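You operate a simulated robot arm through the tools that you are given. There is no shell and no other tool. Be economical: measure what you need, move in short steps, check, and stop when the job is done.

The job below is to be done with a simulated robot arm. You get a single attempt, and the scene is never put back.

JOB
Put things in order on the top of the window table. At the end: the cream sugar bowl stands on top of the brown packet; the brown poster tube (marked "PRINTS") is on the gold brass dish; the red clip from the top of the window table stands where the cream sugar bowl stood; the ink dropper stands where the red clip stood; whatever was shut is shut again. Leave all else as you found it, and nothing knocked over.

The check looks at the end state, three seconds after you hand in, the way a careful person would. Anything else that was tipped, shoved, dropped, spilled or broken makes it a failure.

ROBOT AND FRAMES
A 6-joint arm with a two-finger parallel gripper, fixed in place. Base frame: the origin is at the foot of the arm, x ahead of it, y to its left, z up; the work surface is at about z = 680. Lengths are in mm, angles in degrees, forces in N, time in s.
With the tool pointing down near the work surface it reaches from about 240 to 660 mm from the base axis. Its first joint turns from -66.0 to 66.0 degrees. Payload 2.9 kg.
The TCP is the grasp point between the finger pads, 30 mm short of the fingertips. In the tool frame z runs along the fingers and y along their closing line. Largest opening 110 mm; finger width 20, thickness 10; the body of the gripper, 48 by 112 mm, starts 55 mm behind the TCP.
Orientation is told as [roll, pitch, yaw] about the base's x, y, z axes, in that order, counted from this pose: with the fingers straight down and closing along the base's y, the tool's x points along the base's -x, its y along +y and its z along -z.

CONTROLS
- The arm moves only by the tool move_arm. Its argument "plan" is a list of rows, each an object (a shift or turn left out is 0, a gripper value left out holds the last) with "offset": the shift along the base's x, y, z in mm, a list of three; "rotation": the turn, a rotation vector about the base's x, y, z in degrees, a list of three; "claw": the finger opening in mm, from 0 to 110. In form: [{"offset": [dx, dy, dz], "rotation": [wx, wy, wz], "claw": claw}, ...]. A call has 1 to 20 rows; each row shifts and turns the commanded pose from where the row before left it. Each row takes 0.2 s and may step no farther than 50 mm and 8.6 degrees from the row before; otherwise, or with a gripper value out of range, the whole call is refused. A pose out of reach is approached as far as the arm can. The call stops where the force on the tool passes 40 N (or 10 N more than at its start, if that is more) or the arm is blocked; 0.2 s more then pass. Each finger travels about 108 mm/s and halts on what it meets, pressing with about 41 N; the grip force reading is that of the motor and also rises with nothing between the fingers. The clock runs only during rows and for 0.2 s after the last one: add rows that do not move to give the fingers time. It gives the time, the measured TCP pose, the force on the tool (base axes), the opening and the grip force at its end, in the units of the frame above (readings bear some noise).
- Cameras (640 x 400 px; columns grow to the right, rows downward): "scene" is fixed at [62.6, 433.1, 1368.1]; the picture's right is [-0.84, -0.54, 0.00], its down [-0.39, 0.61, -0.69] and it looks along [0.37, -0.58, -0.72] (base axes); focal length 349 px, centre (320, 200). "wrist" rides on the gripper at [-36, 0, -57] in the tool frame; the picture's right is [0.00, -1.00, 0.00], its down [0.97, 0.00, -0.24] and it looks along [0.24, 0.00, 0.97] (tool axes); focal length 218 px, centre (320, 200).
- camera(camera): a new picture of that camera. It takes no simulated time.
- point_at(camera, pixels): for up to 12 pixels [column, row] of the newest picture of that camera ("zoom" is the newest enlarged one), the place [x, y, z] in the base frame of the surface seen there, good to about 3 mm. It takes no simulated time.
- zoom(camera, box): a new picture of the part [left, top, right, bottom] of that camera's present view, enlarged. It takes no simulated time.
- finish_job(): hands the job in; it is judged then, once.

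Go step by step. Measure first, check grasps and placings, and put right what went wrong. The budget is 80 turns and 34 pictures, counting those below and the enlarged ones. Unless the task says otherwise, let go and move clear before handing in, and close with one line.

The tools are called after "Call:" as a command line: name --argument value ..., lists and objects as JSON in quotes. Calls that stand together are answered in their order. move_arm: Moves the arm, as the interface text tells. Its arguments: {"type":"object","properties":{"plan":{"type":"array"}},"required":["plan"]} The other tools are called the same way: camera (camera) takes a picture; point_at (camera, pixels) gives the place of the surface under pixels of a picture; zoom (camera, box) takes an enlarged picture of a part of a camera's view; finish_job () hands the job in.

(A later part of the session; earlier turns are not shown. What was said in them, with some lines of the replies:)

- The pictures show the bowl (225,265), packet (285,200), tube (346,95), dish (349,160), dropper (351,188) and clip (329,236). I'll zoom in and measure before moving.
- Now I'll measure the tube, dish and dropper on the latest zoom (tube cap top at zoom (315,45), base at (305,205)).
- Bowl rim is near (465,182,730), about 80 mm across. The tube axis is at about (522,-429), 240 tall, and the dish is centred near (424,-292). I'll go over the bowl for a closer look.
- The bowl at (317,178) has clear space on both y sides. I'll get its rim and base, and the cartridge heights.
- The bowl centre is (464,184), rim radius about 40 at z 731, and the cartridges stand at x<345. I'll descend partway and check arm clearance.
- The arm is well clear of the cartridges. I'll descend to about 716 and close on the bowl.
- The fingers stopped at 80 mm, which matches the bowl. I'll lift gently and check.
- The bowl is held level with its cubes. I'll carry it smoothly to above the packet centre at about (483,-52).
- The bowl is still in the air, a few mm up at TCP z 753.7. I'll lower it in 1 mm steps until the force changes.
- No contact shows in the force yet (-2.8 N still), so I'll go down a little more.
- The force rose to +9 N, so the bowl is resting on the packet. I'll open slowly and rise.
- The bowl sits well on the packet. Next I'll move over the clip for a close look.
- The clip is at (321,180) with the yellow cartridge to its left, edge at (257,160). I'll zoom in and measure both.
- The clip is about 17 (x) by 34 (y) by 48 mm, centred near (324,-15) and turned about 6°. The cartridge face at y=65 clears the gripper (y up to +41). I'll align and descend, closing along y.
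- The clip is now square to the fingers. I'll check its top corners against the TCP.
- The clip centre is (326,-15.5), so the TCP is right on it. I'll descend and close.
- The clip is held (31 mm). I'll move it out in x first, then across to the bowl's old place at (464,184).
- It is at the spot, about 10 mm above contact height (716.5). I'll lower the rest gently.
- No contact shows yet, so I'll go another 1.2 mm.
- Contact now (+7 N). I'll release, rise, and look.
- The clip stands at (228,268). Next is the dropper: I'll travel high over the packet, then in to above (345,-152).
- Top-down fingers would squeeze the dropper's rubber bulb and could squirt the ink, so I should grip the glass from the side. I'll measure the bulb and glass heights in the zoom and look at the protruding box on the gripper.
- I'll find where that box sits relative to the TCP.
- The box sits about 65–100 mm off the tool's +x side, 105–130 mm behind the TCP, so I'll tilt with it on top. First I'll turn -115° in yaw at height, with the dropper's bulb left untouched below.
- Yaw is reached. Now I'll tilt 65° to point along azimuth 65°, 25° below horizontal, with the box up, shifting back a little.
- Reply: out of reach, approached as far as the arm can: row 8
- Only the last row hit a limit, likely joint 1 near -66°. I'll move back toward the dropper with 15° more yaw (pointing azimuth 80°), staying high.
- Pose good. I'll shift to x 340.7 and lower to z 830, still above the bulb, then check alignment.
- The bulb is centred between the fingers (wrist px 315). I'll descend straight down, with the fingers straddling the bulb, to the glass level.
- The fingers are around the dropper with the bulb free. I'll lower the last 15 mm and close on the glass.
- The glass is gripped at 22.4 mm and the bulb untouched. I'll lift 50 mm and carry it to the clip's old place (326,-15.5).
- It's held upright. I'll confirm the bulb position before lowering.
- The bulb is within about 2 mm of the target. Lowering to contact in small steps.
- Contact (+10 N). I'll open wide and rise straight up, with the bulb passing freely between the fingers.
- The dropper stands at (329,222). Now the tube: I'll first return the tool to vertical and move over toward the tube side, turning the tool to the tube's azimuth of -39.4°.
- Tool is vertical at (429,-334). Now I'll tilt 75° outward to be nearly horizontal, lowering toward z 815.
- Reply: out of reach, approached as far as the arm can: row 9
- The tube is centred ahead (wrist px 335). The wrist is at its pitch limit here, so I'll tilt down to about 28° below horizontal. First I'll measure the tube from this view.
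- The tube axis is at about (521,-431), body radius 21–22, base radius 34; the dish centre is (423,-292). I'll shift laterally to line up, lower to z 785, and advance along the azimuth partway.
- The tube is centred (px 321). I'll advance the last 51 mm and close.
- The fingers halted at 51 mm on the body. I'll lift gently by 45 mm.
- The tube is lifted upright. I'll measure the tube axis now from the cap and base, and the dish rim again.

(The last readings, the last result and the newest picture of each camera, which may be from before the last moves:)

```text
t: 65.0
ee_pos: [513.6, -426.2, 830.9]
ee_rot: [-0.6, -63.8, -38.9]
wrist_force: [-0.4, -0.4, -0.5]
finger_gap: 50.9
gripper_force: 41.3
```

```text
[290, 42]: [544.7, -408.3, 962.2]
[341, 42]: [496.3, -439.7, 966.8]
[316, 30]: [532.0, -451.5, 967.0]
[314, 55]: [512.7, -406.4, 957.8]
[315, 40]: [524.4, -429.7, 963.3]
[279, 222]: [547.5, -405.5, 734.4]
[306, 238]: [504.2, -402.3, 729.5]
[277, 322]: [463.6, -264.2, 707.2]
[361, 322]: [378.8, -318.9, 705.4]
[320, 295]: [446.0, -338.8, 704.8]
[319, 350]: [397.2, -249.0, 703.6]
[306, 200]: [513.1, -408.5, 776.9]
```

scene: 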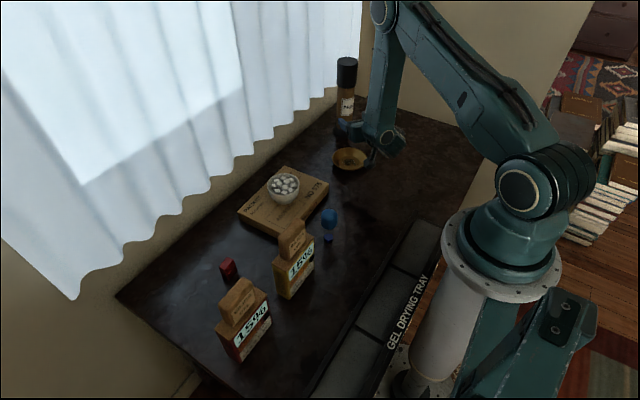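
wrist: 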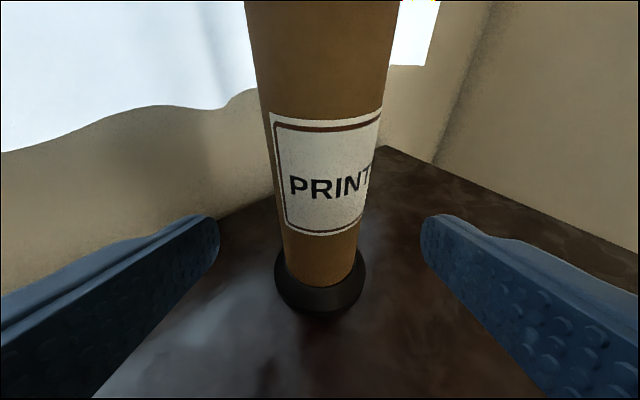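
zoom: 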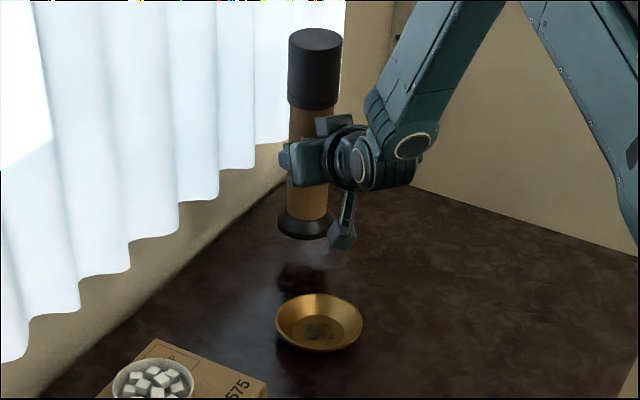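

The tube axis is about (522,-429.5) and the dish centre (422,-292.5), so I'll carry it by (-100, +137) in smooth steps.

Call:
move_arm --plan '[{"offset": [-3, 4, 0]}, {"offset": [-6, 8, 0]}, {"offset": [-9, 12, 0]}, {"offset": [-10, 14, 0]}, {"offset": [-11, 15, 0]}, {"offset": [-11, 15, 0]}, {"offset": [-11, 15, 0]}, {"offset": [-11, 15, 0]}, {"offset": [-10, 14, 0]}, {"offset": [-8, 11, 0]}, {"offset": [-6, 8, 0]}, {"offset": [-4, 6, 0]}, {}]'

Call:
zoom --camera "scene" --box '[290, 70, 410, 190]'

```text
t: 67.8
ee_pos: [414.3, -289.0, 829.6]
ee_rot: [-0.4, -63.7, -39.0]
wrist_force: [0.0, 0.5, -0.9]
finger_gap: 50.6
gripper_force: 40.7
```

```text
3.33 times, centred on (350, 130) of scene
```

zoom: 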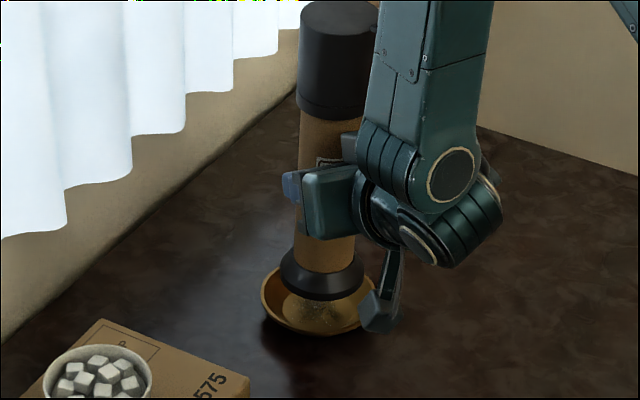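

Measuring the base flange against the dish rim before lowering.

Call:
point_at --camera "zoom" --pixels '[[280, 280], [321, 299], [363, 280], [262, 298], [317, 334], [300, 30], [340, 4], [320, 250], [300, 293], [345, 293], [282, 325], [350, 330]]'

```text
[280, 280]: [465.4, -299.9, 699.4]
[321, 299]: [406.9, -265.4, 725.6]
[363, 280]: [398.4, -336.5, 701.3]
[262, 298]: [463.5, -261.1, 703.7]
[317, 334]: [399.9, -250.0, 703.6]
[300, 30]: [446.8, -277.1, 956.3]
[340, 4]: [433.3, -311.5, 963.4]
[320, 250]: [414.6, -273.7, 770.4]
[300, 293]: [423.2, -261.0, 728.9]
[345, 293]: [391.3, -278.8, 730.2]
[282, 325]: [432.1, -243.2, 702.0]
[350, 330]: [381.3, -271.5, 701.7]
```

The base is within ~2 mm of the dish centre; I'll nudge (0.5, 1.5) and lower toward contact (expected TCP z about 792–797).

Call:
move_arm --plan '[{"offset": [0.5, 1.5, -6]}, {"offset": [0, 0, -8]}, {"offset": [0, 0, -8]}, {"offset": [0, 0, -5]}, {"offset": [0, 0, -2]}, {}]'

Call:
move_arm --plan '[{"offset": [0, 0, -1]}, {"offset": [0, 0, -1]}, {}]'

```text
t: 69.2
ee_pos: [415.6, -287.7, 801.0]
ee_rot: [-0.5, -63.7, -39.0]
wrist_force: [0.4, 0.5, -2.2]
finger_gap: 50.7
gripper_force: 41.4
```

```text
t: 70.0
ee_pos: [415.2, -286.6, 799.0]
ee_rot: [-0.5, -63.7, -38.9]
wrist_force: [0.1, 0.8, -1.9]
finger_gap: 50.8
gripper_force: 41.1
```

Call:
move_arm --plan '[{"offset": [0, 0, -0.8]}, {"offset": [0, 0, -0.8]}, {}]'

```text
t: 70.8
ee_pos: [414.1, -287.1, 797.3]
ee_rot: [-0.5, -63.7, -38.9]
wrist_force: [-0.8, 1.6, 1.4]
finger_gap: 50.9
gripper_force: 41.2
```

Call:
move_arm --plan '[{"offset": [0, 0, -0.7]}, {}]'

```text
t: 71.4
ee_pos: [414.0, -286.5, 797.0]
ee_rot: [-0.6, -63.6, -38.9]
wrist_force: [-2.8, 2.6, 4.7]
finger_gap: 50.8
gripper_force: 40.6
```

Contact begins with a lateral push toward (-x,+y). I'll comply by shifting 1 mm that way and pressing slightly further.

Call:
move_arm --plan '[{"offset": [-0.8, 0.8, 0]}, {"offset": [0, 0, -0.6]}, {}]'

```text
t: 72.2
ee_pos: [413.7, -286.3, 795.9]
ee_rot: [-0.5, -63.7, -39.0]
wrist_force: [1.1, -0.8, 0.0]
finger_gap: 51.0
gripper_force: 41.1
```

The force dropped to zero, so that centred it better. Lowering a bit more.

Call:
move_arm --plan '[{"offset": [0, 0, -0.6]}, {}]'

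```text
t: 72.8
ee_pos: [413.7, -285.8, 796.5]
ee_rot: [-0.4, -63.7, -39.0]
wrist_force: [1.9, 1.8, 1.9]
finger_gap: 50.6
gripper_force: 41.2
```

Call:
move_arm --plan '[{"offset": [0, 0, -0.6]}, {}]'

```text
t: 73.4
ee_pos: [414.5, -286.3, 794.4]
ee_rot: [-0.4, -63.8, -39.0]
wrist_force: [2.2, 4.8, 5.4]
finger_gap: 50.9
gripper_force: 41.4
```

Now the push is toward (+x,+y). I'll comply by (0.4, 1.0) and lower again.

Call:
move_arm --plan '[{"offset": [0.4, 1.0, 0]}, {"offset": [0, 0, -0.6]}, {}]'

```text
t: 74.2
ee_pos: [413.9, -286.4, 794.9]
ee_rot: [-0.7, -63.7, -38.8]
wrist_force: [-0.7, -1.2, 10.3]
finger_gap: 50.5
gripper_force: 40.7
```

The force is 10 N, purely vertical, so the tube is seated squarely. I'll release slowly and hold still.

Call:
move_arm --plan '[{"offset": [0, 0, 0.3], "claw": 52}, {"claw": 54}, {"claw": 58}, {"claw": 66}, {"claw": 76}, {"claw": 84}, {}]'

Call:
zoom --camera "scene" --box '[290, 70, 410, 190]'

```text
t: 75.8
ee_pos: [413.1, -285.0, 794.7]
ee_rot: [-0.5, -63.6, -38.9]
wrist_force: [-0.6, -0.3, 1.0]
finger_gap: 83.9
gripper_force: 0.0
```

```text
3.33 times, centred on (350, 130) of scene
```

zoom: 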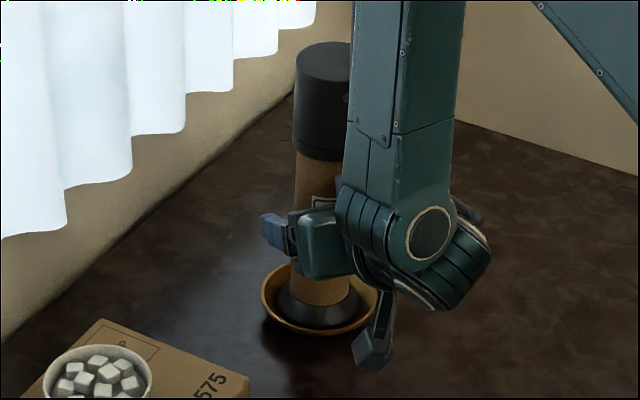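

The tube stands upright in the dish. I'll back off along the tool axis (back and up), gradually pitching down to stay within the wrist limit.

Call:
move_arm --plan '[{"offset": [-7, 5.6, 4]}, {"offset": [-13.5, 11, 8]}, {"offset": [-13.5, 11, 9], "rotation": [1.6, 1.93, 0]}, {}]'

```text
t: 76.8
ee_pos: [380.1, -257.7, 816.2]
ee_rot: [-0.5, -61.2, -39.0]
wrist_force: [0.0, 0.4, 0.7]
finger_gap: 84.1
gripper_force: 0.0
```

No reach problem. I'll continue retreating with more pitch-down.

Call:
move_arm --plan '[{"offset": [-13.5, 11, 10], "rotation": [1.6, 1.93, 0]}, {"offset": [-13.5, 11, 12], "rotation": [3, 3.65, 0]}, {"offset": [-13.5, 11, 15], "rotation": [4, 4.87, 0]}, {"offset": [-8, 6, 25], "rotation": [4, 4.87, 0]}, {"offset": [0, 0, 30], "rotation": [4, 4.87, 0]}, {"offset": [0, 0, 30], "rotation": [4, 4.87, 0]}, {}]'

Call:
camera --camera "scene"

```text
t: 78.4
ee_pos: [332.2, -220.0, 938.7]
ee_rot: [-0.3, -28.8, -39.2]
wrist_force: [0.3, -0.6, -0.4]
finger_gap: 84.2
gripper_force: 0.0
```

```text
1 pictures are left
```

scene: 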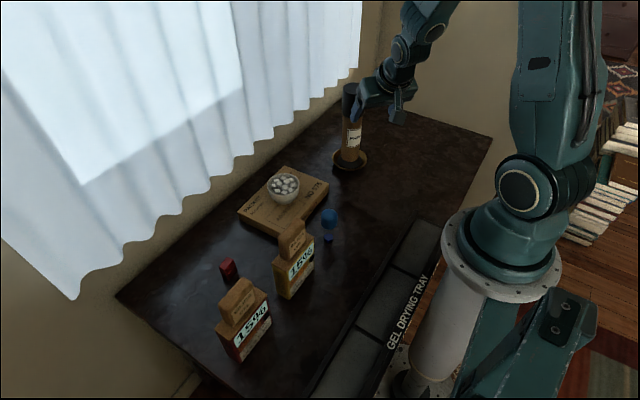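

Everything stands as asked: bowl (285,188) on the packet, clip (228,268) at the bowl's old place, dropper (329,222) at the clip's, tube (351,130) upright on the dish. The gripper is clear, so I'll hand in.

Call:
finish_job

```text
The job is handed in.
```

The job is handed in: the bowl is on the packet, the tube is on the dish, the clip is where the bowl stood, and the dropper is where the clip stood. I opened nothing, and the last picture shows nothing knocked over.
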